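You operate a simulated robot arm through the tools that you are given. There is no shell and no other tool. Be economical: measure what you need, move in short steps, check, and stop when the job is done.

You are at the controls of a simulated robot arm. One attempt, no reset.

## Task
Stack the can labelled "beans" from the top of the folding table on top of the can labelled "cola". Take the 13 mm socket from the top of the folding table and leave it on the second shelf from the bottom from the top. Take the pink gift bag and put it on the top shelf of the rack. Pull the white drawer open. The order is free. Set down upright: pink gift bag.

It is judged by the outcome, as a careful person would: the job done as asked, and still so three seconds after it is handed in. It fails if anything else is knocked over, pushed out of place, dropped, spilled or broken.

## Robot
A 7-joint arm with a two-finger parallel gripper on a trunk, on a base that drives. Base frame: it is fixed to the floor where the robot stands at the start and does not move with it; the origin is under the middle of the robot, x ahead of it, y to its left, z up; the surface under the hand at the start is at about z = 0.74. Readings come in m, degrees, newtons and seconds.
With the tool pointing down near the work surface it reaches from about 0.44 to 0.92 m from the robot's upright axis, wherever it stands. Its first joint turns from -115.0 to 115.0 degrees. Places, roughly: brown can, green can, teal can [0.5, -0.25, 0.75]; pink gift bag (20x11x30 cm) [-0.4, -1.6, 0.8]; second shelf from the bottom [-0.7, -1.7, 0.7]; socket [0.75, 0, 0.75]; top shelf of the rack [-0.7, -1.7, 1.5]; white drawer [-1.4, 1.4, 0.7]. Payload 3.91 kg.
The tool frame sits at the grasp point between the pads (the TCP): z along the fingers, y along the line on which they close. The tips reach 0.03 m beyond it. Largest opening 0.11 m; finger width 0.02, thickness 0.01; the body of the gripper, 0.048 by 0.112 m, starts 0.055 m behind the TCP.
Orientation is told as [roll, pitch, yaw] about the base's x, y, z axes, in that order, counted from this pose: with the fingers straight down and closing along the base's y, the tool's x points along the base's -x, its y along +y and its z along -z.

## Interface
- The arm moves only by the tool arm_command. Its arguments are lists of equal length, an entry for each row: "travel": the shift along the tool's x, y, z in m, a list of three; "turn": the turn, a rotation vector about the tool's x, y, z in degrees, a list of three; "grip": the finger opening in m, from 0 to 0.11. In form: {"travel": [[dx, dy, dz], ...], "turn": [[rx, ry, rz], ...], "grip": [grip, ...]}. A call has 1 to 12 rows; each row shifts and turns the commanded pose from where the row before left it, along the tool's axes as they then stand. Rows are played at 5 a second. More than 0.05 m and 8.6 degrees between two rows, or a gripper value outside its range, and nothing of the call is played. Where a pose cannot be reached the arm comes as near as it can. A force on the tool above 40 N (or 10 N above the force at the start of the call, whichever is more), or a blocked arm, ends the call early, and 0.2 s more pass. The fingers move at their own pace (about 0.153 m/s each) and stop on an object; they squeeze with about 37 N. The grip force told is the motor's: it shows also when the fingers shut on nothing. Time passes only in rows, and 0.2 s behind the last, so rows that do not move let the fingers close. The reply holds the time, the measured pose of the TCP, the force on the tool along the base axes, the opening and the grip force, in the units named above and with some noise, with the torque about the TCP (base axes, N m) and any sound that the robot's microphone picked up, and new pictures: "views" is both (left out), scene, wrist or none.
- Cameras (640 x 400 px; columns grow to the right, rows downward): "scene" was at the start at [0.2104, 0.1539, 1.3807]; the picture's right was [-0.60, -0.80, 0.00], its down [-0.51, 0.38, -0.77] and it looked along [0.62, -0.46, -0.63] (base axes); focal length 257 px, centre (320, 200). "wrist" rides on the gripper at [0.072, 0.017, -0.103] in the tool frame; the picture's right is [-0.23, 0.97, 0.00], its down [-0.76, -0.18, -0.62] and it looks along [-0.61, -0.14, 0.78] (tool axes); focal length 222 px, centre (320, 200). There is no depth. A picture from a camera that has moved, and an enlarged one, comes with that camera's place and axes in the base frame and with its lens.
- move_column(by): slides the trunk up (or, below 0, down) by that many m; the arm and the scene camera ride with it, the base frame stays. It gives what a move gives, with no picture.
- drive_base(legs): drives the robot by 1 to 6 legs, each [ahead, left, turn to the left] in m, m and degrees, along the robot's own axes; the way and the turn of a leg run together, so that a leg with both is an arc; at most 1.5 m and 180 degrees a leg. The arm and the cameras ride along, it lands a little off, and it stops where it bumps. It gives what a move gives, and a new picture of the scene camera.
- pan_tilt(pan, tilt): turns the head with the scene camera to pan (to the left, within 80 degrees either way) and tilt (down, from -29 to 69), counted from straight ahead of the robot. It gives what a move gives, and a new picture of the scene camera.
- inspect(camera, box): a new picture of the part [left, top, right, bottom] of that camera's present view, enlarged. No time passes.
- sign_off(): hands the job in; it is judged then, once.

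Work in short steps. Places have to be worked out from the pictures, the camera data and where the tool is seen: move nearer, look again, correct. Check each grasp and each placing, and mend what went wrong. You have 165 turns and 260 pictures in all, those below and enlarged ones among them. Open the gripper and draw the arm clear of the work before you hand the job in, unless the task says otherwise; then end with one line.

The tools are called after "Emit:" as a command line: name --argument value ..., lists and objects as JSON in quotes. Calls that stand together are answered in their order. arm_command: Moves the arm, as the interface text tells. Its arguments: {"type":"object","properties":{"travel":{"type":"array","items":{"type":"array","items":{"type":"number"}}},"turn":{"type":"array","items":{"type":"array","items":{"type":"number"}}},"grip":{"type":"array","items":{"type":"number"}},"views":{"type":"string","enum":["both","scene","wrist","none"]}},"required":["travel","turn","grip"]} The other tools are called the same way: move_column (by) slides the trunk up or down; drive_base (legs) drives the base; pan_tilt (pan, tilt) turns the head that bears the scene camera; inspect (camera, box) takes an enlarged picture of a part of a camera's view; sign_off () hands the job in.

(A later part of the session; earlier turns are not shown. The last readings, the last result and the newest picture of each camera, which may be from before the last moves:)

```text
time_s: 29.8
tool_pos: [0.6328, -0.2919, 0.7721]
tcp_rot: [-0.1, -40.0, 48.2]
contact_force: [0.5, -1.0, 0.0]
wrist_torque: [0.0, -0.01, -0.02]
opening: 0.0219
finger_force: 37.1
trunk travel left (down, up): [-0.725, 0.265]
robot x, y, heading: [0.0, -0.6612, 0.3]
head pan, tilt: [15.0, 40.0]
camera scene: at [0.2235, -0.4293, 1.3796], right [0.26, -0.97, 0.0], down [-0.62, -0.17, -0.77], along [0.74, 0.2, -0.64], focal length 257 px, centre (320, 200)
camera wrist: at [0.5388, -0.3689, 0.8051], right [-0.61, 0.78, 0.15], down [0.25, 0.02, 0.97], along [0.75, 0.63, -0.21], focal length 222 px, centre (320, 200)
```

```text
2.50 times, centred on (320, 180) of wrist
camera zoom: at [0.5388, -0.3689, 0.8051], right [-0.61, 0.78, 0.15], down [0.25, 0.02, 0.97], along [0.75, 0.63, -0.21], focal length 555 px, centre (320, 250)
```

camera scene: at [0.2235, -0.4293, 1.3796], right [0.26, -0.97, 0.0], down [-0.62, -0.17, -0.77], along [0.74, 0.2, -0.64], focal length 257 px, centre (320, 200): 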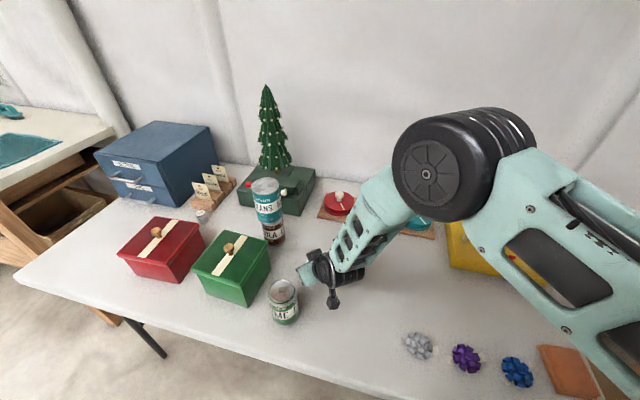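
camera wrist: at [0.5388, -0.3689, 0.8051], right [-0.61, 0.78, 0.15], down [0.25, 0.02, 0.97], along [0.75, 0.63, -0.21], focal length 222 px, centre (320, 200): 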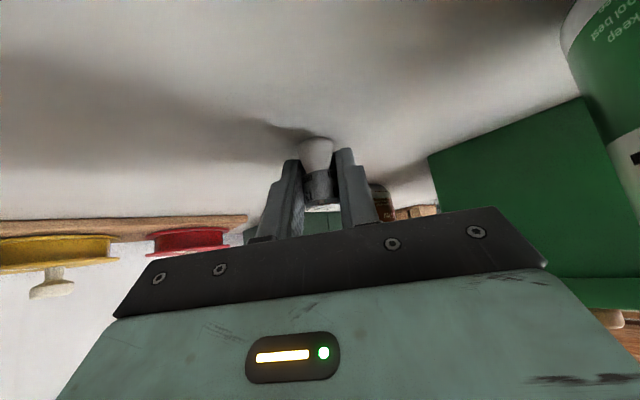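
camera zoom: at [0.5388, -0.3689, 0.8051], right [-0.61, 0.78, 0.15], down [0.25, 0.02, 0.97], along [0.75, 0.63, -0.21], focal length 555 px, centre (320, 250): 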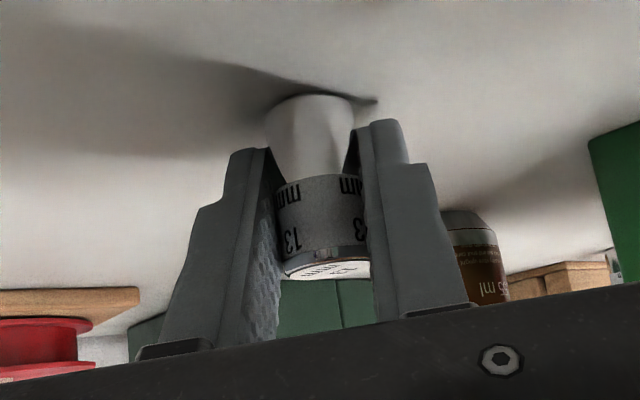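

Socket is firmly held (22 mm). Lifting straight up.

Emit:
arm_command --travel '[[-0.029, 0, -0.0345], [-0.029, 0, -0.0345], [-0.029, 0, -0.0345], [-0.029, 0, -0.0345], [-0.029, 0, -0.0345], [-0.029, 0, -0.0345], [0, 0, 0]]' --turn '[[0, 0, 0], [0, 0, 0], [0, 0, 0], [0, 0, 0], [0, 0, 0], [0, 0, 0], [0, 0, 0]]' --grip '[0.01, 0.01, 0.01, 0.01, 0.01, 0.01, 0.01]' --views "scene"

Emit:
pan_tilt --pan 80 --tilt 30

```text
time_s: 31.4
tool_pos: [0.6318, -0.2921, 1.0389]
tcp_rot: [0.0, -40.0, 48.2]
contact_force: [0.1, -0.6, -0.6]
wrist_torque: [-0.05, 0.01, 0.01]
opening: 0.0218
finger_force: 37.5
trunk travel left (down, up): [-0.725, 0.265]
robot x, y, heading: [-0.0013, -0.6552, -0.1]
head pan, tilt: [15.0, 40.0]
camera scene: at [0.2236, -0.4292, 1.3796], right [0.26, -0.97, 0.0], down [-0.62, -0.17, -0.77], along [0.74, 0.2, -0.64], focal length 257 px, centre (320, 200)
```

scene: 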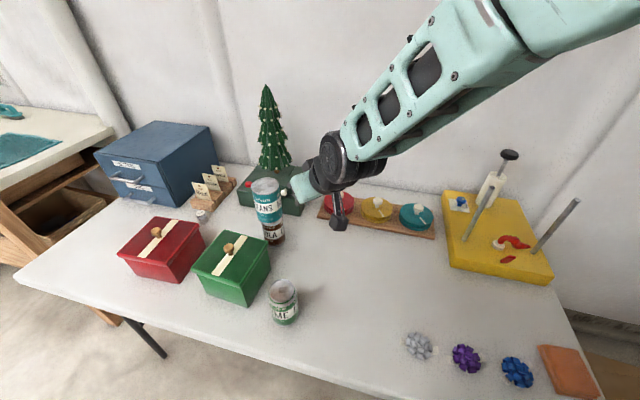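

```text
time_s: 32.7
tool_pos: [0.6306, -0.2922, 1.0386]
tcp_rot: [0.1, -40.1, 48.2]
contact_force: [1.2, -0.2, -1.1]
wrist_torque: [-0.01, 0.01, 0.01]
opening: 0.022
finger_force: 37.4
trunk travel left (down, up): [-0.725, 0.265]
robot x, y, heading: [-0.0002, -0.6573, 0.3]
head pan, tilt: [80.0, 30.0]
camera scene: at [0.157, -0.3624, 1.395], right [0.99, -0.17, 0.0], down [-0.09, -0.49, -0.87], along [0.15, 0.85, -0.5], focal length 257 px, centre (320, 200)
```

scene: 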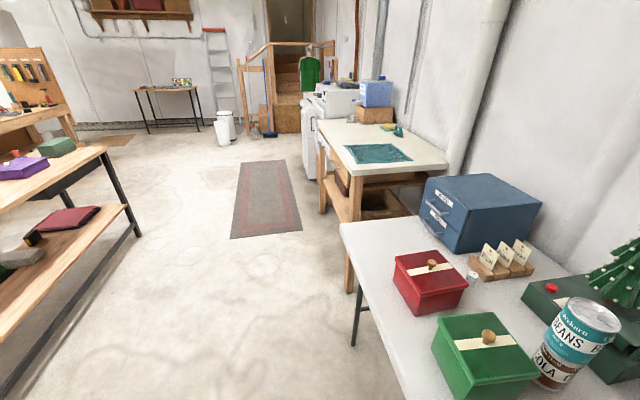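

A workbench runs behind at x<-1.16. I'll back 0.35 m off the table and turn right 90° to face the rack.

Emit:
drive_base --legs '[[-0.35, 0, 0], [0, 0, -90]]'

Emit:
pan_tilt --pan -35 --tilt 15

```text
time_s: 38.8
tool_pos: [0.0151, -1.2921, 1.0388]
tcp_rot: [0.0, -40.1, -42.0]
contact_force: [0.5, -0.4, -1.6]
wrist_torque: [-0.01, 0.01, 0.05]
opening: 0.0218
finger_force: 36.6
trunk travel left (down, up): [-0.725, 0.265]
robot x, y, heading: [-0.344, -0.6557, -90.1]
head pan, tilt: [80.0, 30.0]
camera scene: at [-0.0537, -0.8168, 1.395], right [-0.18, -0.98, 0.0], down [-0.49, 0.09, -0.87], along [0.85, -0.15, -0.5], focal length 257 px, centre (320, 200)
```

scene: 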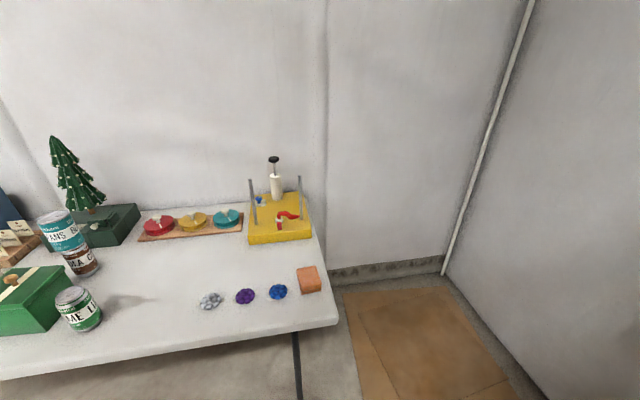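

```text
time_s: 40.8
tool_pos: [0.0156, -1.2912, 1.039]
tcp_rot: [0.1, -39.9, -42.1]
contact_force: [0.2, 0.4, -0.5]
wrist_torque: [0.0, -0.02, 0.05]
opening: 0.022
finger_force: 37.2
trunk travel left (down, up): [-0.725, 0.265]
robot x, y, heading: [-0.3445, -0.6563, -90.1]
head pan, tilt: [-35.0, 15.0]
camera scene: at [-0.1964, -0.8773, 1.4192], right [-0.82, 0.57, 0.0], down [0.15, 0.21, -0.97], along [-0.56, -0.79, -0.26], focal length 257 px, centre (320, 200)
```

scene: 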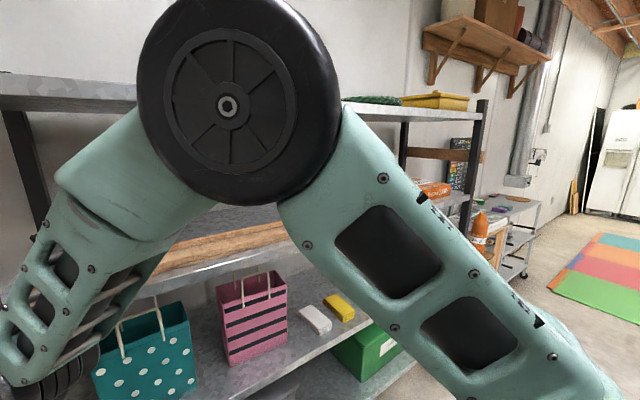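

The pink bag stands on the second shelf, beside a teal one. I back off 0.45 m for a better view of the rack, and turn the tool to face straight ahead.

Emit:
drive_base --legs '[[-0.45, 0, 0]]'

Emit:
arm_command --travel '[[0, 0, 0], [0, 0, 0], [0, 0, 0], [0, 0, 0], [0, 0, 0], [0, 0, 0]]' --turn '[[5.14, 0, 6.13], [5.14, 0, 6.13], [5.14, 0, 6.13], [5.14, 0, 6.13], [5.14, 0, 6.13], [5.14, 0, 6.13]]' --grip '[0.01, 0.01, 0.01, 0.01, 0.01, 0.01]' --views "both"

```text
time_s: 43.5
tool_pos: [0.0155, -0.8377, 1.0383]
tcp_rot: [0.0, -40.0, -42.3]
contact_force: [0.5, 0.1, -0.8]
wrist_torque: [0.05, 0.0, -0.01]
opening: 0.0218
finger_force: 37.3
trunk travel left (down, up): [-0.725, 0.265]
robot x, y, heading: [-0.346, -0.1988, -90.1]
head pan, tilt: [-35.0, 15.0]
camera scene: at [-0.1954, -0.4227, 1.4192], right [-0.82, 0.58, 0.0], down [0.15, 0.21, -0.97], along [-0.56, -0.79, -0.26], focal length 257 px, centre (320, 200)
```

scene: 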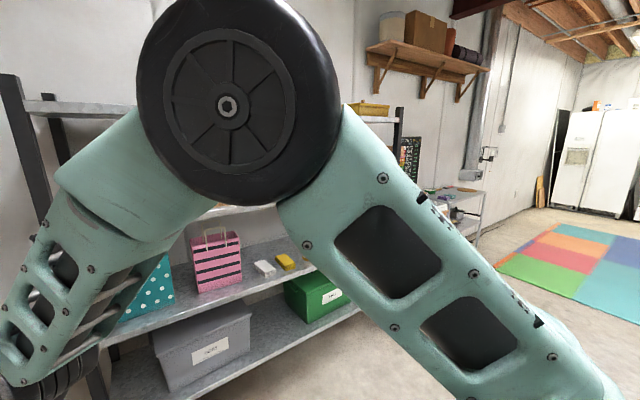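

```text
time_s: 45.1
tool_pos: [-0.0223, -0.8763, 1.0377]
tcp_rot: [0.2, -39.9, -95.4]
contact_force: [-0.7, 0.7, -0.1]
wrist_torque: [0.01, -0.05, 0.03]
opening: 0.0221
finger_force: 36.9
trunk travel left (down, up): [-0.725, 0.265]
robot x, y, heading: [-0.345, -0.203, -90.3]
head pan, tilt: [-35.0, 15.0]
stopped in row 6: the arm was blocked; the commanded pose is now the measured one
camera scene: at [-0.1682, -0.4351, 1.4063], right [-0.96, 0.29, 0.0], down [0.11, 0.37, -0.92], along [-0.27, -0.88, -0.39], focal length 257 px, centre (320, 200)
camera wrist: at [0.0057, -0.7554, 1.0717], right [0.95, -0.26, 0.15], down [-0.2, -0.17, 0.97], along [-0.23, -0.95, -0.21], focal length 222 px, centre (320, 200)
```

scene: 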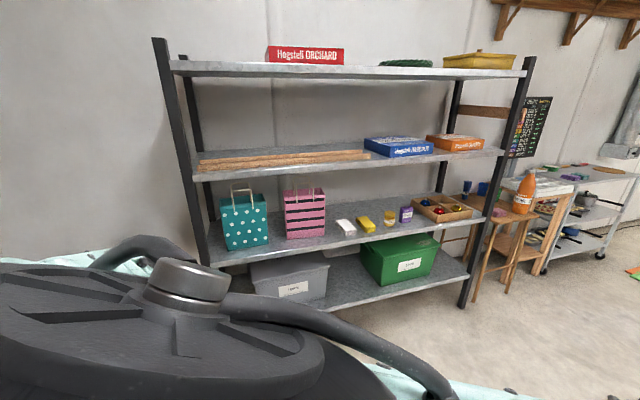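
wrist: 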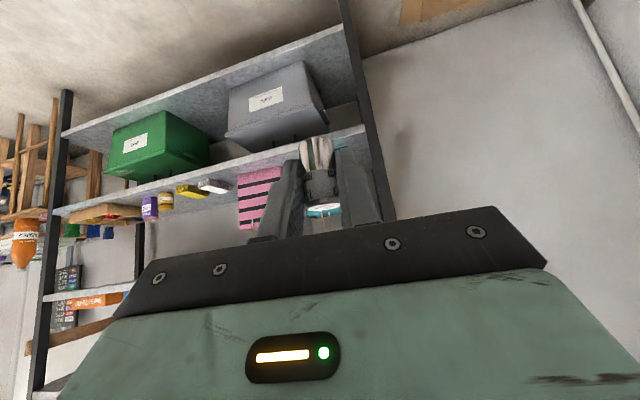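

The elbow pressed the head, so I back the yaw out a little first and check.

Emit:
arm_command --travel '[[0, 0, 0.0], [0, 0, 0.0], [0, 0, 0]]' --turn '[[-5.14, 0, -6.13], [-5.14, 0, -6.13], [0, 0, 0]]' --grip '[0.01, 0.01, 0.01]' --views "scene"

```text
time_s: 45.9
tool_pos: [-0.0135, -0.8676, 1.0369]
tcp_rot: [-0.2, -39.9, -77.9]
contact_force: [0.4, 0.0, -1.3]
wrist_torque: [0.04, 0.0, 0.0]
opening: 0.0218
finger_force: 36.3
trunk travel left (down, up): [-0.725, 0.265]
robot x, y, heading: [-0.3432, -0.2055, -90.5]
head pan, tilt: [-35.0, 15.0]
camera scene: at [-0.19, -0.4187, 1.4517], right [-0.83, 0.56, 0.0], down [-0.05, -0.08, -1.0], along [-0.56, -0.83, 0.09], focal length 257 px, centre (320, 200)
```

scene: 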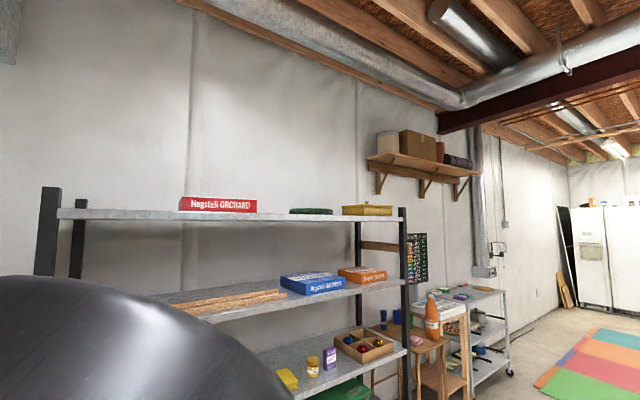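

The elbow still tilts the camera. I extend the hand forward 15 cm to pull the elbow away from the head.

Emit:
arm_command --travel '[[-0.037, 0, 0.031], [-0.037, 0, 0.031], [-0.037, 0, 0.031], [0, 0, 0]]' --turn '[[0, 0, 0], [0, 0, 0], [0, 0, 0], [0, 0, 0]]' --grip '[0.01, 0.01, 0.01, 0.01]' --views "scene"

```text
time_s: 46.9
tool_pos: [0.0143, -1.011, 1.0401]
tcp_rot: [0.2, -39.9, -78.2]
contact_force: [-0.2, -0.5, -0.4]
wrist_torque: [-0.01, 0.0, 0.01]
opening: 0.0218
finger_force: 36.3
trunk travel left (down, up): [-0.725, 0.265]
robot x, y, heading: [-0.3456, -0.2008, -90.3]
head pan, tilt: [-35.0, 15.0]
camera scene: at [-0.1954, -0.4226, 1.4192], right [-0.82, 0.58, 0.0], down [0.15, 0.21, -0.97], along [-0.56, -0.79, -0.26], focal length 257 px, centre (320, 200)
```

scene: 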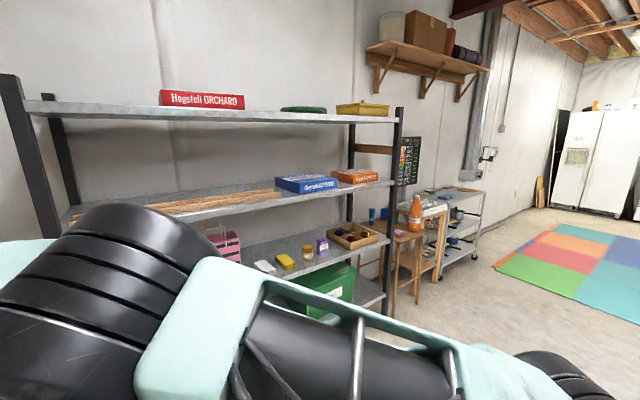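

Head is free again. From the two views, the rack front is at y≈-1.47, the second shelf z≈0.705, and the pink bag front at y≈-1.565 with x from -0.344 to -0.544. Zooming on the second shelf for a free spot.

Emit:
inspect --camera "scene" --box '[190, 200, 400, 330]'

Emit:
pan_tilt --pan -10 --tilt 25

```text
3.05 times, centred on (295, 265) of scene
camera zoom: at [-0.1954, -0.4226, 1.4192], right [-0.82, 0.58, 0.0], down [0.15, 0.21, -0.97], along [-0.56, -0.79, -0.26], focal length 783 px, centre (396, 2)
```

zoom: 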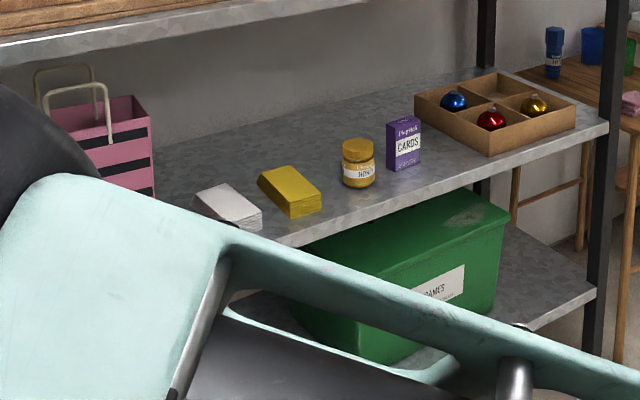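

```text
time_s: 47.8
tool_pos: [0.015, -1.0105, 1.0384]
tcp_rot: [0.3, -39.9, -78.3]
contact_force: [0.1, 1.1, -0.6]
wrist_torque: [0.02, -0.02, 0.01]
opening: 0.0218
finger_force: 37.0
trunk travel left (down, up): [-0.725, 0.265]
robot x, y, heading: [-0.3455, -0.2043, -90.1]
head pan, tilt: [-10.0, 25.0]
camera scene: at [-0.158, -0.4371, 1.403], right [-0.98, 0.18, 0.0], down [0.08, 0.42, -0.91], along [-0.16, -0.89, -0.42], focal length 257 px, centre (320, 200)
```

scene: 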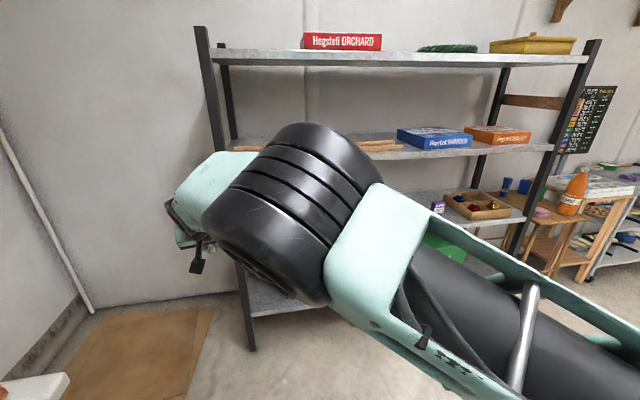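

There's a 15 cm gap between the cards box (x≈-1.05) and the tray (x≈-1.205): a good spot for the socket at (-1.13,-1.52). Driving forward 0.3 and right 0.6.

Emit:
drive_base --legs '[[0.25, 0, 0], [0, -0.65, 0]]'

Emit:
pan_tilt --pan -30 --tilt 30

```text
time_s: 52.8
tool_pos: [-0.6252, -1.2536, 1.0393]
tcp_rot: [0.2, -39.9, -78.0]
contact_force: [-0.7, -0.6, -1.4]
wrist_torque: [-0.03, 0.02, 0.01]
opening: 0.0216
finger_force: 36.9
trunk travel left (down, up): [-0.725, 0.265]
robot x, y, heading: [-0.9891, -0.4499, -90.0]
head pan, tilt: [-10.0, 25.0]
camera scene: at [-0.8009, -0.681, 1.4029], right [-0.98, 0.18, 0.0], down [0.07, 0.42, -0.91], along [-0.16, -0.89, -0.42], focal length 257 px, centre (320, 200)
```

scene: 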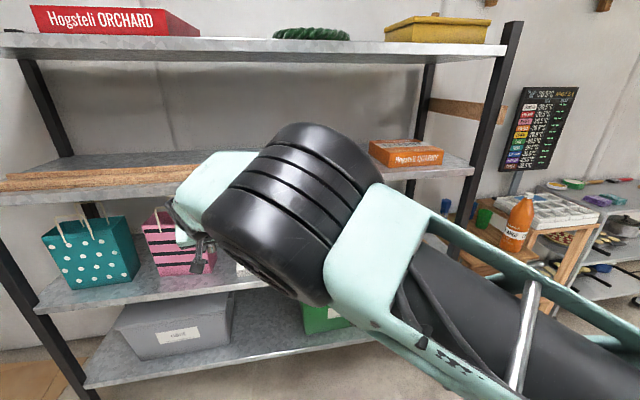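

```text
time_s: 53.6
tool_pos: [-0.6248, -1.2541, 1.0406]
tcp_rot: [0.2, -39.9, -78.1]
contact_force: [-0.3, 0.3, -1.6]
wrist_torque: [0.0, 0.0, 0.01]
opening: 0.0217
finger_force: 36.7
trunk travel left (down, up): [-0.725, 0.265]
robot x, y, heading: [-0.9883, -0.446, -90.1]
head pan, tilt: [-30.0, 30.0]
camera scene: at [-0.83, -0.6686, 1.395], right [-0.87, 0.5, 0.0], down [0.25, 0.43, -0.87], along [-0.43, -0.75, -0.5], focal length 257 px, centre (320, 200)
```

scene: 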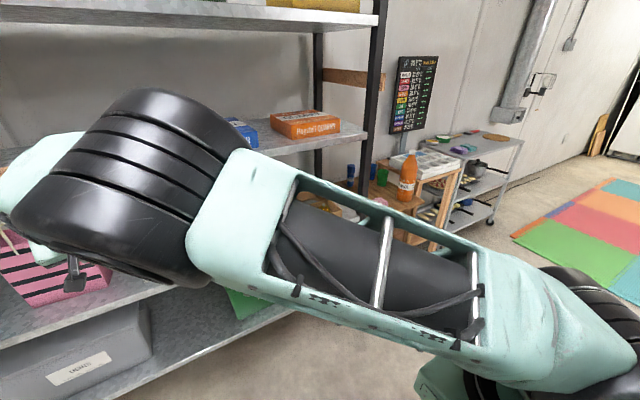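

The elbow sits low to the right and blocks the view. I'll swing the hand right in front of the robot and see where the elbow goes.

Emit:
arm_command --travel '[[0.0068, -0.042, -0.0057], [0.0068, -0.042, -0.0057], [0.0068, -0.042, -0.0057], [0.0068, -0.042, -0.0057], [0.0068, -0.042, -0.0057], [0.0068, -0.042, -0.0057], [0.0068, -0.042, -0.0057]]' --turn '[[0, 0, 0], [0, 0, 0], [0, 0, 0], [0, 0, 0], [0, 0, 0], [0, 0, 0], [0, 0, 0]]' --grip '[0.01, 0.01, 0.01, 0.01, 0.01, 0.01, 0.01]' --views "both"

```text
time_s: 55.2
tool_pos: [-0.922, -1.2534, 1.0379]
tcp_rot: [0.1, -40.0, -77.9]
contact_force: [1.6, 0.5, -0.8]
wrist_torque: [0.01, 0.06, -0.01]
opening: 0.0219
finger_force: 37.1
trunk travel left (down, up): [-0.725, 0.265]
robot x, y, heading: [-0.987, -0.4482, -90.1]
head pan, tilt: [-30.0, 30.0]
camera scene: at [-0.8293, -0.6684, 1.3949], right [-0.87, 0.5, 0.0], down [0.25, 0.43, -0.87], along [-0.43, -0.75, -0.5], focal length 257 px, centre (320, 200)
camera wrist: at [-0.9322, -1.1293, 1.071], right [0.99, 0.04, 0.15], down [-0.14, -0.22, 0.97], along [0.07, -0.98, -0.21], focal length 222 px, centre (320, 200)
```

scene: 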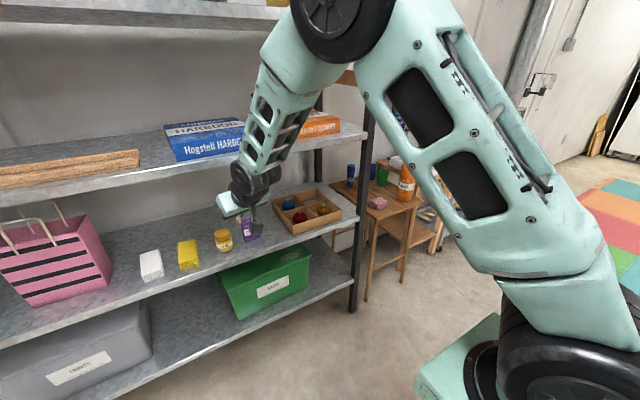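
wrist: 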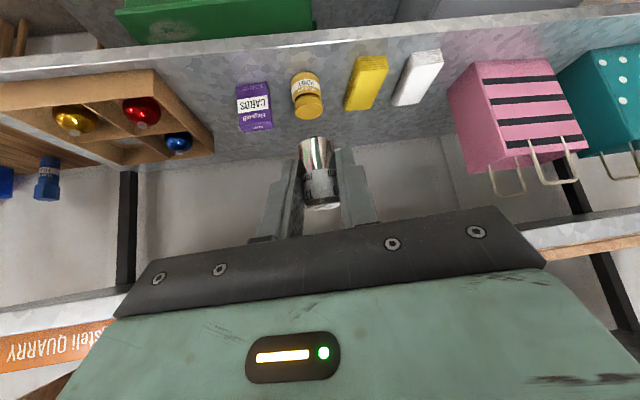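

Now the elbow is up and the wrist view shows the gap (x from -1.047 to -1.175). Moving to a pre-place point in front of the second shelf.

Emit:
arm_command --travel '[[0.0095, -0.0293, 0.0309], [0.0095, -0.0293, 0.0309], [0.0095, -0.0293, 0.0309], [0.0095, -0.0293, 0.0309], [0.0095, -0.0293, 0.0309], [0.0095, -0.0293, 0.0309], [0.0095, -0.0293, 0.0309], [0.0095, -0.0293, 0.0309]]' --turn '[[0, 0, 0], [0, 0, 0], [0, 0, 0], [0, 0, 0], [0, 0, 0], [0, 0, 0], [0, 0, 0], [0, 0, 0]]' --grip '[0.01, 0.01, 0.01, 0.01, 0.01, 0.01, 0.01, 0.01]' --views "both"

```text
time_s: 57.0
tool_pos: [-1.133, -1.4008, 0.7986]
tcp_rot: [0.1, -40.0, -78.1]
contact_force: [0.7, -0.4, -1.2]
wrist_torque: [0.06, 0.03, 0.0]
opening: 0.0216
finger_force: 36.8
trunk travel left (down, up): [-0.725, 0.265]
robot x, y, heading: [-0.9882, -0.4446, -90.1]
head pan, tilt: [-30.0, 30.0]
camera scene: at [-0.8297, -0.6682, 1.3951], right [-0.87, 0.5, 0.0], down [0.25, 0.43, -0.87], along [-0.43, -0.75, -0.5], focal length 257 px, centre (320, 200)
camera wrist: at [-1.1424, -1.2771, 0.8316], right [0.99, 0.03, 0.15], down [-0.14, -0.22, 0.97], along [0.06, -0.98, -0.21], focal length 222 px, centre (320, 200)
```

scene: 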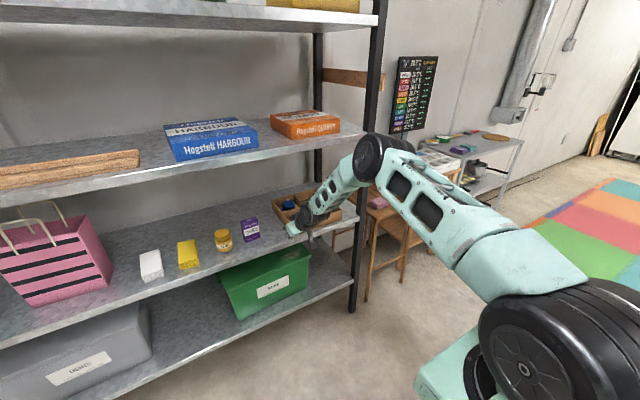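
wrist: 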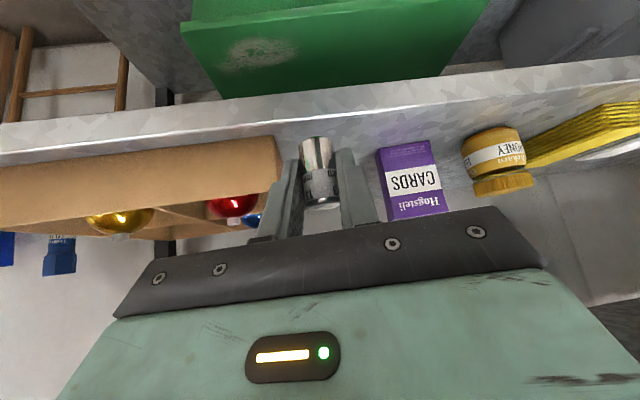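

Well placed but the arm is stretched. I pull the hand back 20 cm and drive the base forward 0.25 m for comfortable reach.

Emit:
arm_command --travel '[[0.0383, 0, -0.0322], [0.0383, 0, -0.0322], [0.0383, 0, -0.0322], [0.0383, 0, -0.0322], [0.0383, 0, -0.0322]]' --turn '[[0, 0, 0], [0, 0, 0], [0, 0, 0], [0, 0, 0], [0, 0, 0]]' --grip '[0.01, 0.01, 0.01, 0.01, 0.01]' --views "none"

Emit:
drive_base --legs '[[0.25, 0, 0]]'

Emit:
inspect --camera "wrist" --box '[0, 0, 640, 400]'

```text
time_s: 58.2
tool_pos: [-1.1839, -1.1546, 0.8008]
tcp_rot: [0.2, -40.0, -78.1]
contact_force: [-0.2, -1.0, -0.8]
wrist_torque: [-0.01, 0.01, -0.02]
opening: 0.0219
finger_force: 37.6
trunk travel left (down, up): [-0.725, 0.265]
robot x, y, heading: [-0.9858, -0.4461, -90.0]
head pan, tilt: [-30.0, 30.0]
```

```text
time_s: 60.0
tool_pos: [-1.1866, -1.4047, 0.7999]
tcp_rot: [0.2, -40.0, -78.2]
contact_force: [-0.1, 0.1, -0.4]
wrist_torque: [0.01, -0.02, -0.01]
opening: 0.0219
finger_force: 37.8
trunk travel left (down, up): [-0.725, 0.265]
robot x, y, heading: [-0.9891, -0.6964, -90.0]
head pan, tilt: [-30.0, 30.0]
camera scene: at [-0.8316, -0.9188, 1.395], right [-0.86, 0.5, 0.0], down [0.25, 0.43, -0.87], along [-0.44, -0.75, -0.5], focal length 257 px, centre (320, 200)
```

scene: 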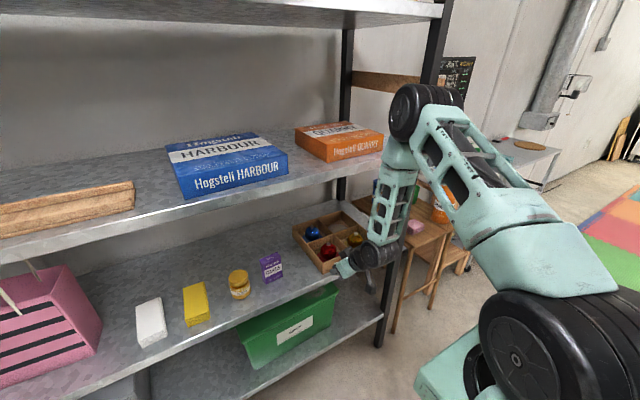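

```text
1.00 times, centred on (320, 200) of wrist (not enlarged: the box is as wide or as high as the picture)
camera zoom: at [-1.1956, -1.2801, 0.8329], right [0.99, 0.03, 0.15], down [-0.14, -0.22, 0.97], along [0.06, -0.98, -0.21], focal length 222 px, centre (320, 200)
```

zoom: 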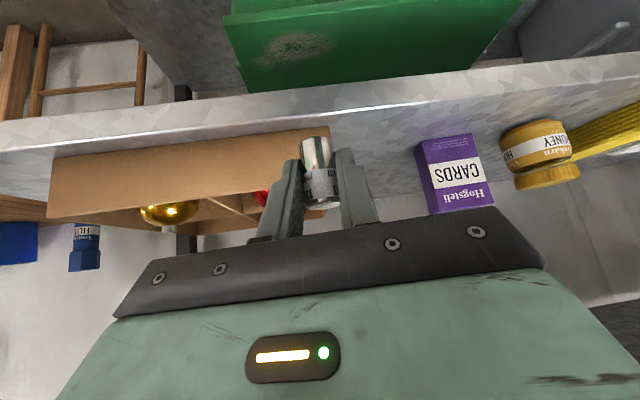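

Shift left to line up with the gap, then advance in and down to 1–2 cm above the shelf.

Emit:
arm_command --travel '[[-0.0126, 0.034, 0.0106], [-0.0126, 0.034, 0.0106], [-0.0148, 0, 0.0342], [-0.0148, 0, 0.0342], [-0.0148, 0, 0.0342], [0, 0, 0]]' --turn '[[0, 0, 0], [0, 0, 0], [0, 0, 0], [0, 0, 0], [0, 0, 0], [0, 0, 0]]' --grip '[0.01, 0.01, 0.01, 0.01, 0.01, 0.01]' --views "both"

```text
time_s: 61.4
tool_pos: [-1.0916, -1.5197, 0.7541]
tcp_rot: [0.2, -40.2, -78.2]
contact_force: [0.3, 1.9, 14.9]
wrist_torque: [-0.11, -0.03, 0.01]
opening: 0.0217
finger_force: 36.7
trunk travel left (down, up): [-0.725, 0.265]
robot x, y, heading: [-0.9903, -0.697, -90.3]
head pan, tilt: [-30.0, 30.0]
camera scene: at [-0.8315, -0.9179, 1.3954], right [-0.86, 0.5, 0.0], down [0.25, 0.43, -0.87], along [-0.44, -0.75, -0.5], focal length 257 px, centre (320, 200)
camera wrist: at [-1.1006, -1.3955, 0.7862], right [0.99, 0.03, 0.15], down [-0.14, -0.21, 0.97], along [0.06, -0.98, -0.21], focal length 222 px, centre (320, 200)
```

scene: 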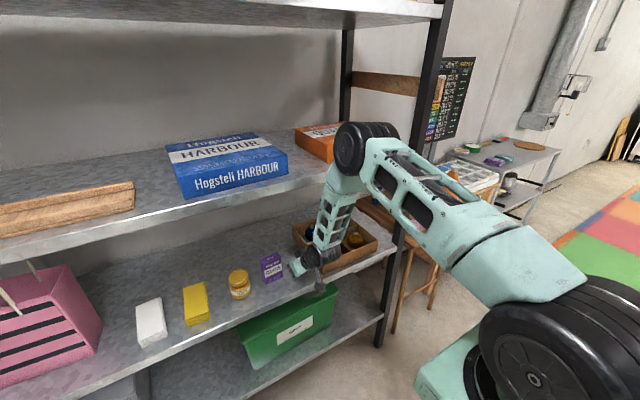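
wrist: 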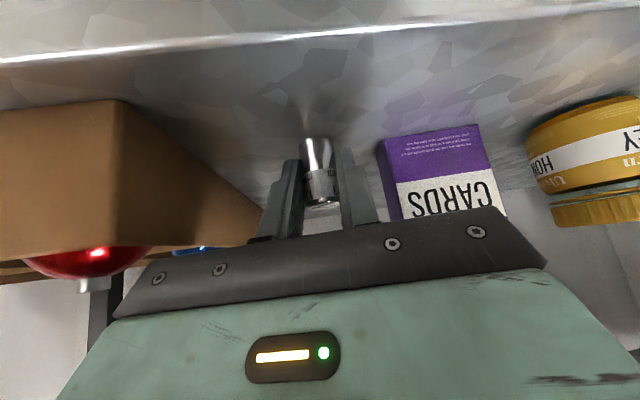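

There is 15 N upward — contact already. Zooming to see whether the socket bottom touches the shelf.

Emit:
inspect --camera "wrist" --box '[240, 90, 400, 230]'

Emit:
inspect --camera "scene" --box '[260, 110, 440, 310]'

```text
2.86 times, centred on (320, 160) of wrist
camera zoom: at [-1.1006, -1.3955, 0.7862], right [0.99, 0.03, 0.15], down [-0.14, -0.21, 0.97], along [0.06, -0.98, -0.21], focal length 635 px, centre (320, 314)
```

zoom: 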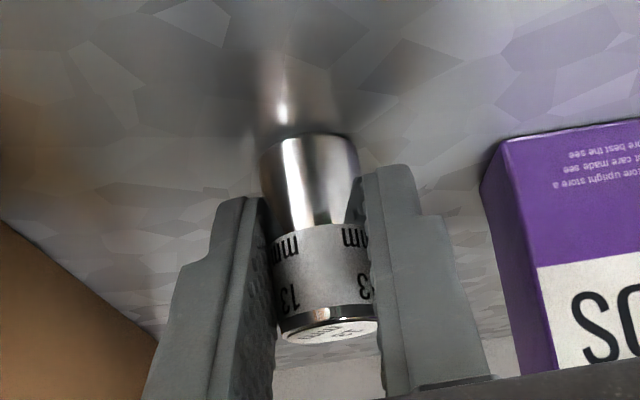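

```text
2.00 times, centred on (350, 210) of scene
camera zoom: at [-0.8315, -0.9179, 1.3954], right [-0.86, 0.5, 0.0], down [0.25, 0.43, -0.87], along [-0.44, -0.75, -0.5], focal length 514 px, centre (260, 180)
```

zoom: 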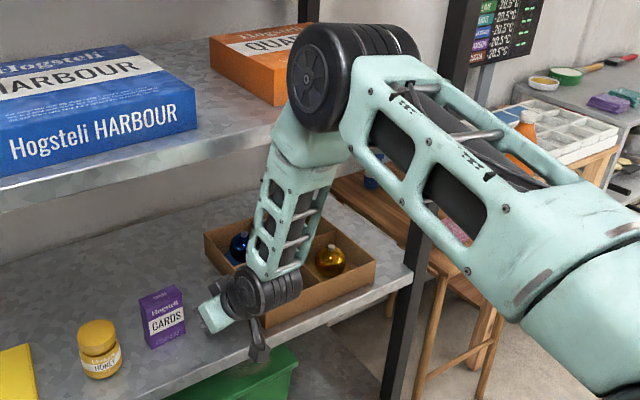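

The socket stands on the shelf (shelf ≈0.722). Releasing.

Emit:
arm_command --travel '[[0, 0, 0], [0, 0, 0], [0, 0, 0], [0, 0, 0]]' --turn '[[0, 0, 0], [0, 0, 0], [0, 0, 0], [0, 0, 0]]' --grip '[0.023, 0.03, 0.045, 0.045]' --views "wrist"

```text
time_s: 62.4
tool_pos: [-1.093, -1.5194, 0.7511]
tcp_rot: [0.2, -39.9, -78.2]
contact_force: [0.8, 0.5, -0.2]
wrist_torque: [0.01, 0.01, -0.04]
opening: 0.045
finger_force: 0.0
trunk travel left (down, up): [-0.725, 0.265]
robot x, y, heading: [-0.9908, -0.6959, -90.5]
head pan, tilt: [-30.0, 30.0]
camera wrist: at [-1.1011, -1.3945, 0.7848], right [0.99, 0.03, 0.15], down [-0.14, -0.22, 0.97], along [0.06, -0.98, -0.21], focal length 222 px, centre (320, 200)
```

wrist: 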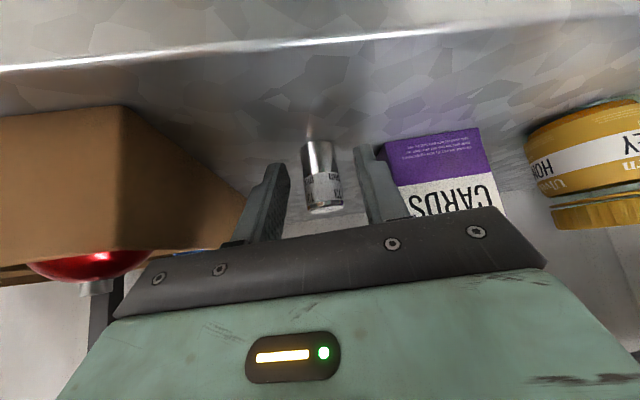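

Standing upright. Withdrawing straight back along the fingers.

Emit:
arm_command --travel '[[0, 0, -0.03], [0, 0, -0.04], [0.0, 0, -0.045], [0.0, 0, -0.045], [0.02, 0, -0.04]]' --turn '[[0, 0, 0], [0, 0, 0], [0, 0, 0], [0, 0, 0], [0, 0, 0]]' --grip '[0.045, 0.045, 0.045, 0.045, 0.045]' --views "both"

```text
time_s: 63.6
tool_pos: [-1.1232, -1.3796, 0.8902]
tcp_rot: [0.2, -39.9, -78.3]
contact_force: [0.2, 0.1, -0.7]
wrist_torque: [0.01, 0.01, -0.01]
opening: 0.0447
finger_force: 0.0
trunk travel left (down, up): [-0.725, 0.265]
robot x, y, heading: [-0.9881, -0.6952, -89.9]
head pan, tilt: [-30.0, 30.0]
camera scene: at [-0.8314, -0.9192, 1.3948], right [-0.86, 0.5, 0.0], down [0.25, 0.43, -0.87], along [-0.44, -0.75, -0.5], focal length 257 px, centre (320, 200)
camera wrist: at [-1.1324, -1.2534, 0.9232], right [0.99, 0.03, 0.15], down [-0.14, -0.22, 0.97], along [0.06, -0.98, -0.21], focal length 222 px, centre (320, 200)
```

scene: 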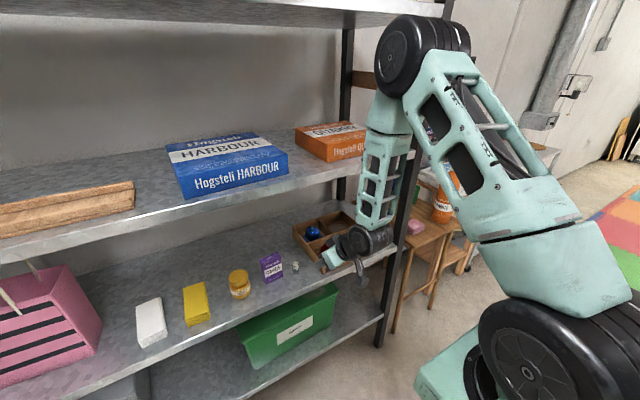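
wrist: 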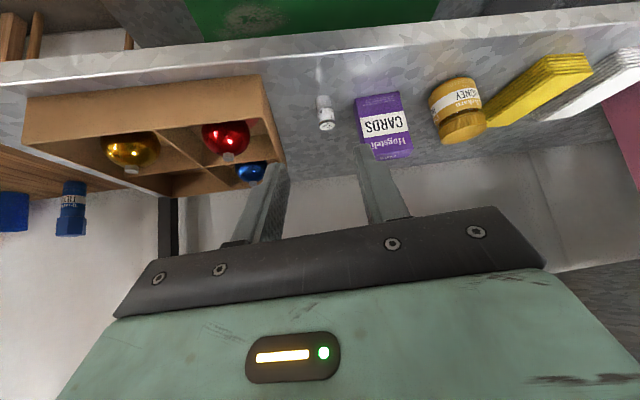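

The socket stands at its place. Now the bag: I retract the hand, then back off 0.3 m and shift left so I face the bag.

Emit:
arm_command --travel '[[0.015, 0, -0.045], [0.015, 0, -0.045], [0.03, 0, -0.035], [0.03, 0, -0.035]]' --turn '[[0, 0, 0], [0, 0, 0], [0, 0, 0], [0, 0, 0]]' --grip '[0.11, 0.11, 0.11, 0.11]' --views "none"

Emit:
drive_base --legs '[[-0.15, 0, 0], [0, 0.55, 0]]'

Emit:
inspect --camera "wrist" --box '[0, 0, 640, 400]'

```text
time_s: 64.6
tool_pos: [-1.1834, -1.3029, 0.9371]
tcp_rot: [0.2, -39.8, -78.2]
contact_force: [-0.2, -0.4, 0.4]
wrist_torque: [-0.01, 0.02, -0.02]
opening: 0.11
finger_force: 0.2
out of reach, approached as far as the arm can: row 2, 3, 4
trunk travel left (down, up): [-0.725, 0.265]
robot x, y, heading: [-0.9932, -0.6981, -89.9]
head pan, tilt: [-30.0, 30.0]
```

```text
time_s: 68.8
tool_pos: [-0.6259, -1.1544, 0.9382]
tcp_rot: [0.3, -39.9, -78.3]
contact_force: [-0.9, -0.6, 0.1]
wrist_torque: [-0.01, 0.02, 0.0]
opening: 0.1099
finger_force: 0.1
trunk travel left (down, up): [-0.725, 0.265]
robot x, y, heading: [-0.4308, -0.549, -90.1]
head pan, tilt: [-30.0, 30.0]
camera scene: at [-0.2736, -0.7698, 1.395], right [-0.86, 0.5, 0.0], down [0.25, 0.43, -0.87], along [-0.44, -0.75, -0.5], focal length 257 px, centre (320, 200)
```

scene: 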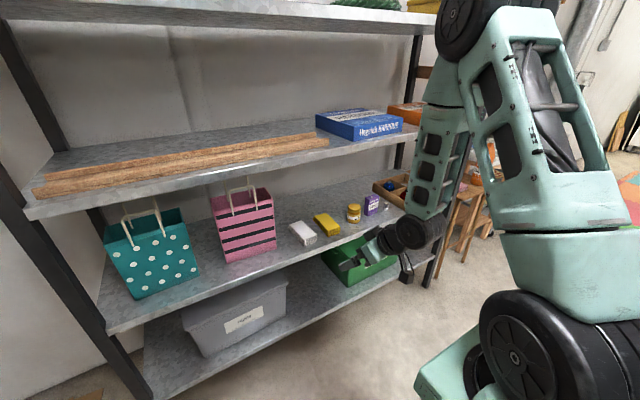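

```text
1.00 times, centred on (320, 200) of wrist (not enlarged: the box is as wide or as high as the picture)
camera zoom: at [-0.635, -1.0305, 0.9713], right [0.99, 0.03, 0.15], down [-0.14, -0.22, 0.97], along [0.06, -0.98, -0.21], focal length 222 px, centre (320, 200)
```

zoom: 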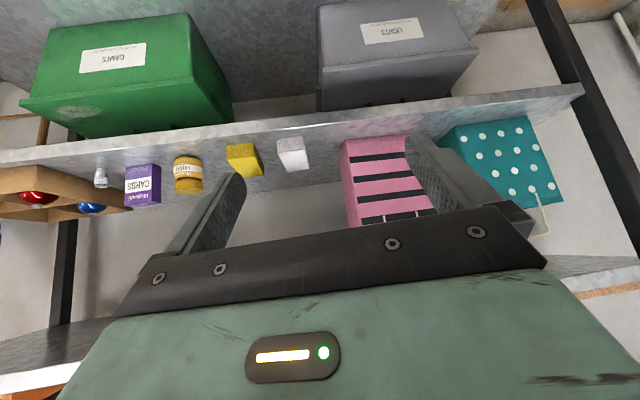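

Zooming on the pink bag to see its handles.

Emit:
inspect --camera "scene" --box '[180, 160, 300, 280]'

```text
3.33 times, centred on (240, 220) of scene
camera zoom: at [-0.2736, -0.7698, 1.395], right [-0.86, 0.5, 0.0], down [0.25, 0.43, -0.87], along [-0.44, -0.75, -0.5], focal length 856 px, centre (587, 133)
```

zoom: 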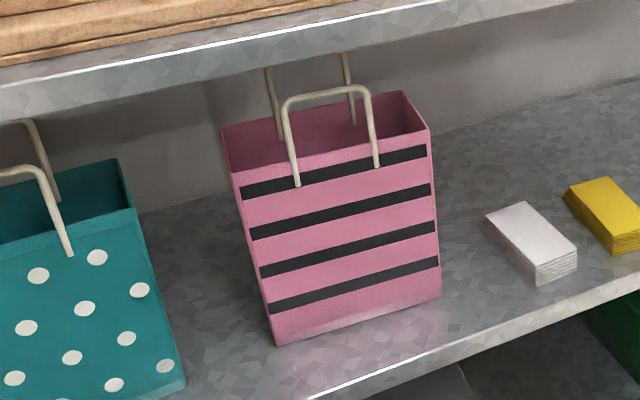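

The bag is open-topped with wire loop handles about 95 mm wide. Its front is at y≈-1.545, centre x≈-0.432, handle top z≈1.01. I'll grip the front loop across its legs with a near-horizontal tool: centre the hand, square the yaw, and tilt up.

Emit:
arm_command --travel '[[-0.02, 0.035, 0.0037], [-0.02, 0.035, 0.0037], [-0.02, 0.035, 0.0037], [-0.02, 0.035, 0.0037], [-0.02, 0.035, 0.0037], [0, 0, 0], [0, 0, 0], [0, 0, 0], [0, 0, 0], [0, 0, 0], [0, 0, 0], [0, 0, 0]]' --turn '[[0, 0, 0], [0, 0, 0], [0, 0, 0], [0, 0, 0], [0, 0, 0], [3.86, 0, 4.6], [3.86, 0, 4.6], [0, -7.4, 0], [0, -7.4, 0], [0, -7.4, 0], [0, -7.4, 0], [0, -7.4, 0]]' --grip '[0.11, 0.11, 0.11, 0.11, 0.11, 0.11, 0.11, 0.11, 0.11, 0.11, 0.11, 0.11]' --views "both"

```text
time_s: 71.4
tool_pos: [-0.4384, -1.2087, 0.9884]
tcp_rot: [0.5, -76.9, -90.7]
contact_force: [-0.1, 0.2, 0.0]
wrist_torque: [0.0, -0.04, -0.02]
opening: 0.1099
finger_force: 0.1
out of reach, approached as far as the arm can: row 1
trunk travel left (down, up): [-0.725, 0.265]
robot x, y, heading: [-0.4323, -0.5496, -90.4]
head pan, tilt: [-30.0, 30.0]
camera scene: at [-0.2737, -0.7695, 1.3951], right [-0.86, 0.5, 0.0], down [0.25, 0.43, -0.87], along [-0.44, -0.75, -0.5], focal length 257 px, centre (320, 200)
camera wrist: at [-0.4214, -1.0898, 0.9415], right [0.97, -0.05, 0.22], down [-0.18, 0.44, 0.88], along [-0.14, -0.9, 0.41], focal length 222 px, centre (320, 200)
```

scene: 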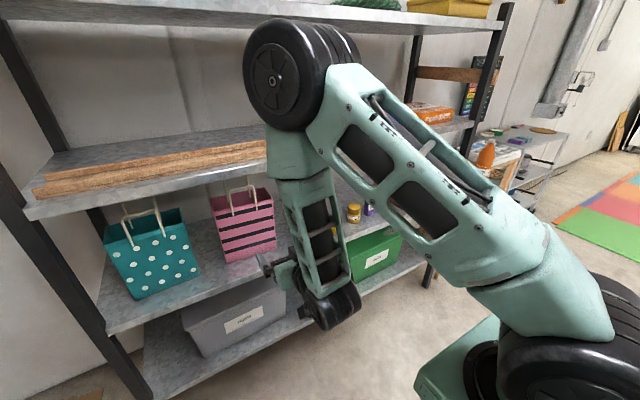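
wrist: 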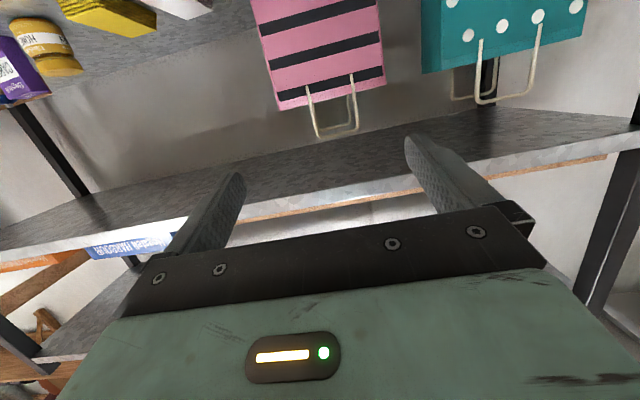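

Handle loop: x from -0.468 to -0.385, centre -0.426, bar z≈1.01. Driving 0.12 m closer and turning the head for a side view.

Emit:
drive_base --legs '[[0.12, 0, 0]]'

Emit:
pan_tilt --pan -20 --tilt 30

Emit:
inspect --camera "wrist" --box '[200, 0, 520, 200]'

```text
time_s: 72.6
tool_pos: [-0.439, -1.3277, 0.9879]
tcp_rot: [0.6, -76.9, -90.9]
contact_force: [1.2, 0.7, -0.7]
wrist_torque: [0.0, 0.02, -0.01]
opening: 0.1099
finger_force: 0.1
trunk travel left (down, up): [-0.725, 0.265]
robot x, y, heading: [-0.434, -0.6698, -90.5]
head pan, tilt: [-30.0, 30.0]
camera scene: at [-0.2743, -0.8901, 1.395], right [-0.86, 0.5, 0.0], down [0.25, 0.43, -0.87], along [-0.44, -0.75, -0.5], focal length 257 px, centre (320, 200)
```

scene: 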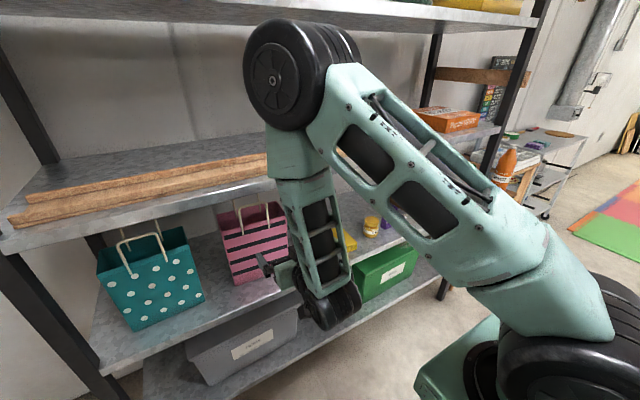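

```text
time_s: 73.4
tool_pos: [-0.4392, -1.3289, 0.9878]
tcp_rot: [0.5, -76.8, -90.9]
contact_force: [0.8, -0.1, 0.5]
wrist_torque: [-0.01, -0.01, 0.03]
opening: 0.1098
finger_force: 0.0
trunk travel left (down, up): [-0.725, 0.265]
robot x, y, heading: [-0.429, -0.6725, -89.9]
head pan, tilt: [-20.0, 30.0]
camera scene: at [-0.2601, -0.8968, 1.395], right [-0.94, 0.35, 0.0], down [0.17, 0.47, -0.87], along [-0.3, -0.81, -0.5], focal length 257 px, centre (320, 200)
```

scene: 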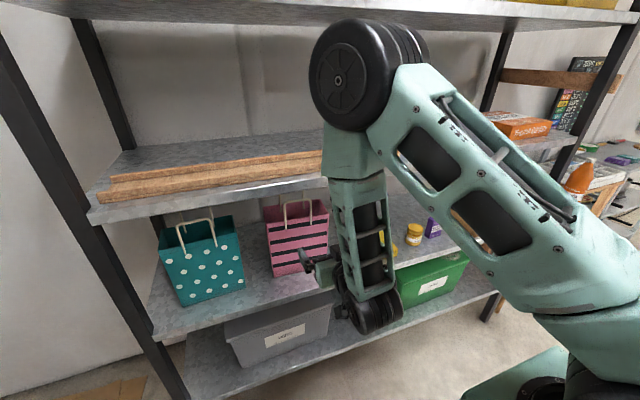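

```text
2.00 times, centred on (360, 100) of wrist
camera zoom: at [-0.4221, -1.2103, 0.9415], right [0.97, -0.05, 0.22], down [-0.18, 0.43, 0.88], along [-0.15, -0.9, 0.41], focal length 444 px, centre (240, 400)
```

zoom: 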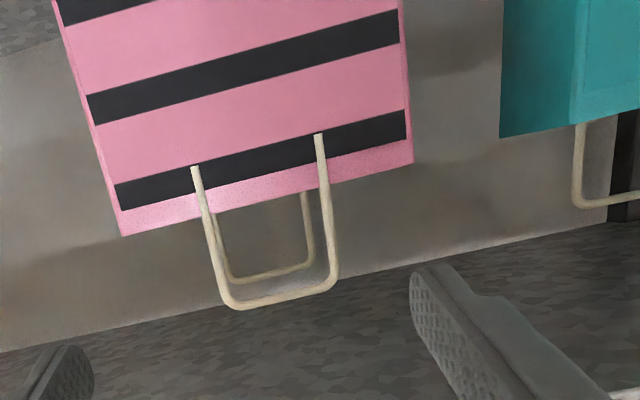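

Clear view of the loop. Advancing about 12 cm with a small left shift, then I'll check again.

Emit:
arm_command --travel '[[-0.0081, 0.0051, 0.0392], [-0.0081, 0.0051, 0.0392], [-0.0081, 0.0051, 0.0392], [0, 0, 0]]' --turn '[[0, 0, 0], [0, 0, 0], [0, 0, 0], [0, 0, 0]]' --grip '[0.11, 0.11, 0.11, 0.11]' --views "both"

Emit:
inspect --camera "wrist" --box '[180, 20, 500, 220]'

```text
time_s: 74.4
tool_pos: [-0.426, -1.4493, 0.9851]
tcp_rot: [0.6, -76.8, -90.6]
contact_force: [0.8, -0.6, -0.6]
wrist_torque: [0.0, -0.01, 0.0]
opening: 0.11
finger_force: 0.1
trunk travel left (down, up): [-0.725, 0.265]
robot x, y, heading: [-0.4338, -0.6674, -90.4]
head pan, tilt: [-20.0, 30.0]
camera scene: at [-0.26, -0.8967, 1.395], right [-0.94, 0.35, 0.0], down [0.17, 0.47, -0.87], along [-0.3, -0.81, -0.5], focal length 257 px, centre (320, 200)
camera wrist: at [-0.4077, -1.3307, 0.9376], right [0.97, -0.05, 0.22], down [-0.18, 0.43, 0.88], along [-0.15, -0.9, 0.41], focal length 222 px, centre (320, 200)
```

scene: 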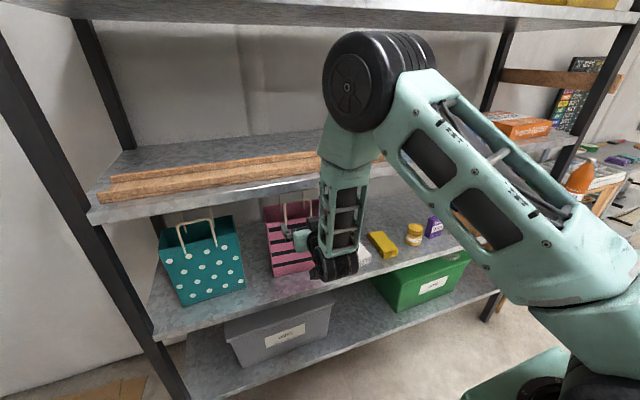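
wrist: 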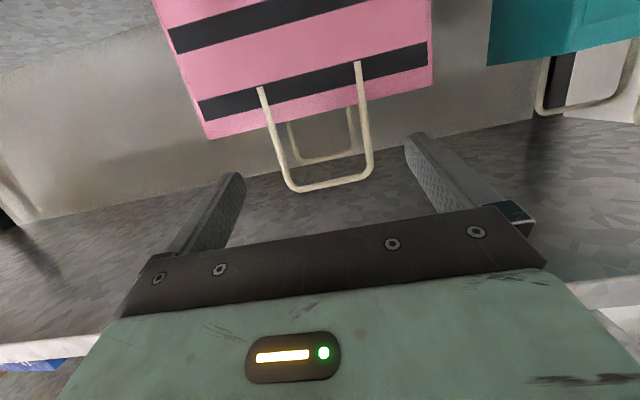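

```text
2.00 times, centred on (340, 120) of wrist
camera zoom: at [-0.4077, -1.3307, 0.9376], right [0.97, -0.05, 0.22], down [-0.18, 0.43, 0.88], along [-0.15, -0.9, 0.41], focal length 444 px, centre (280, 360)
```

zoom: 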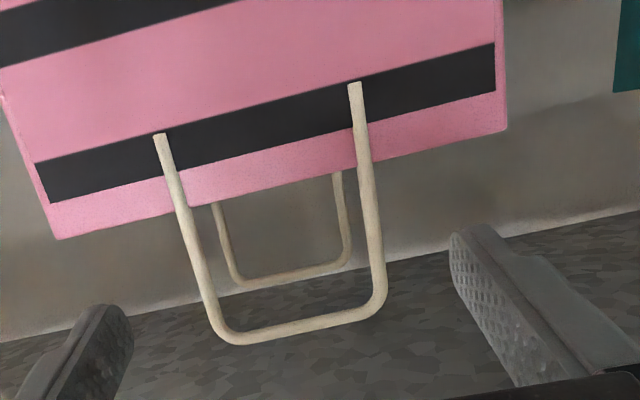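

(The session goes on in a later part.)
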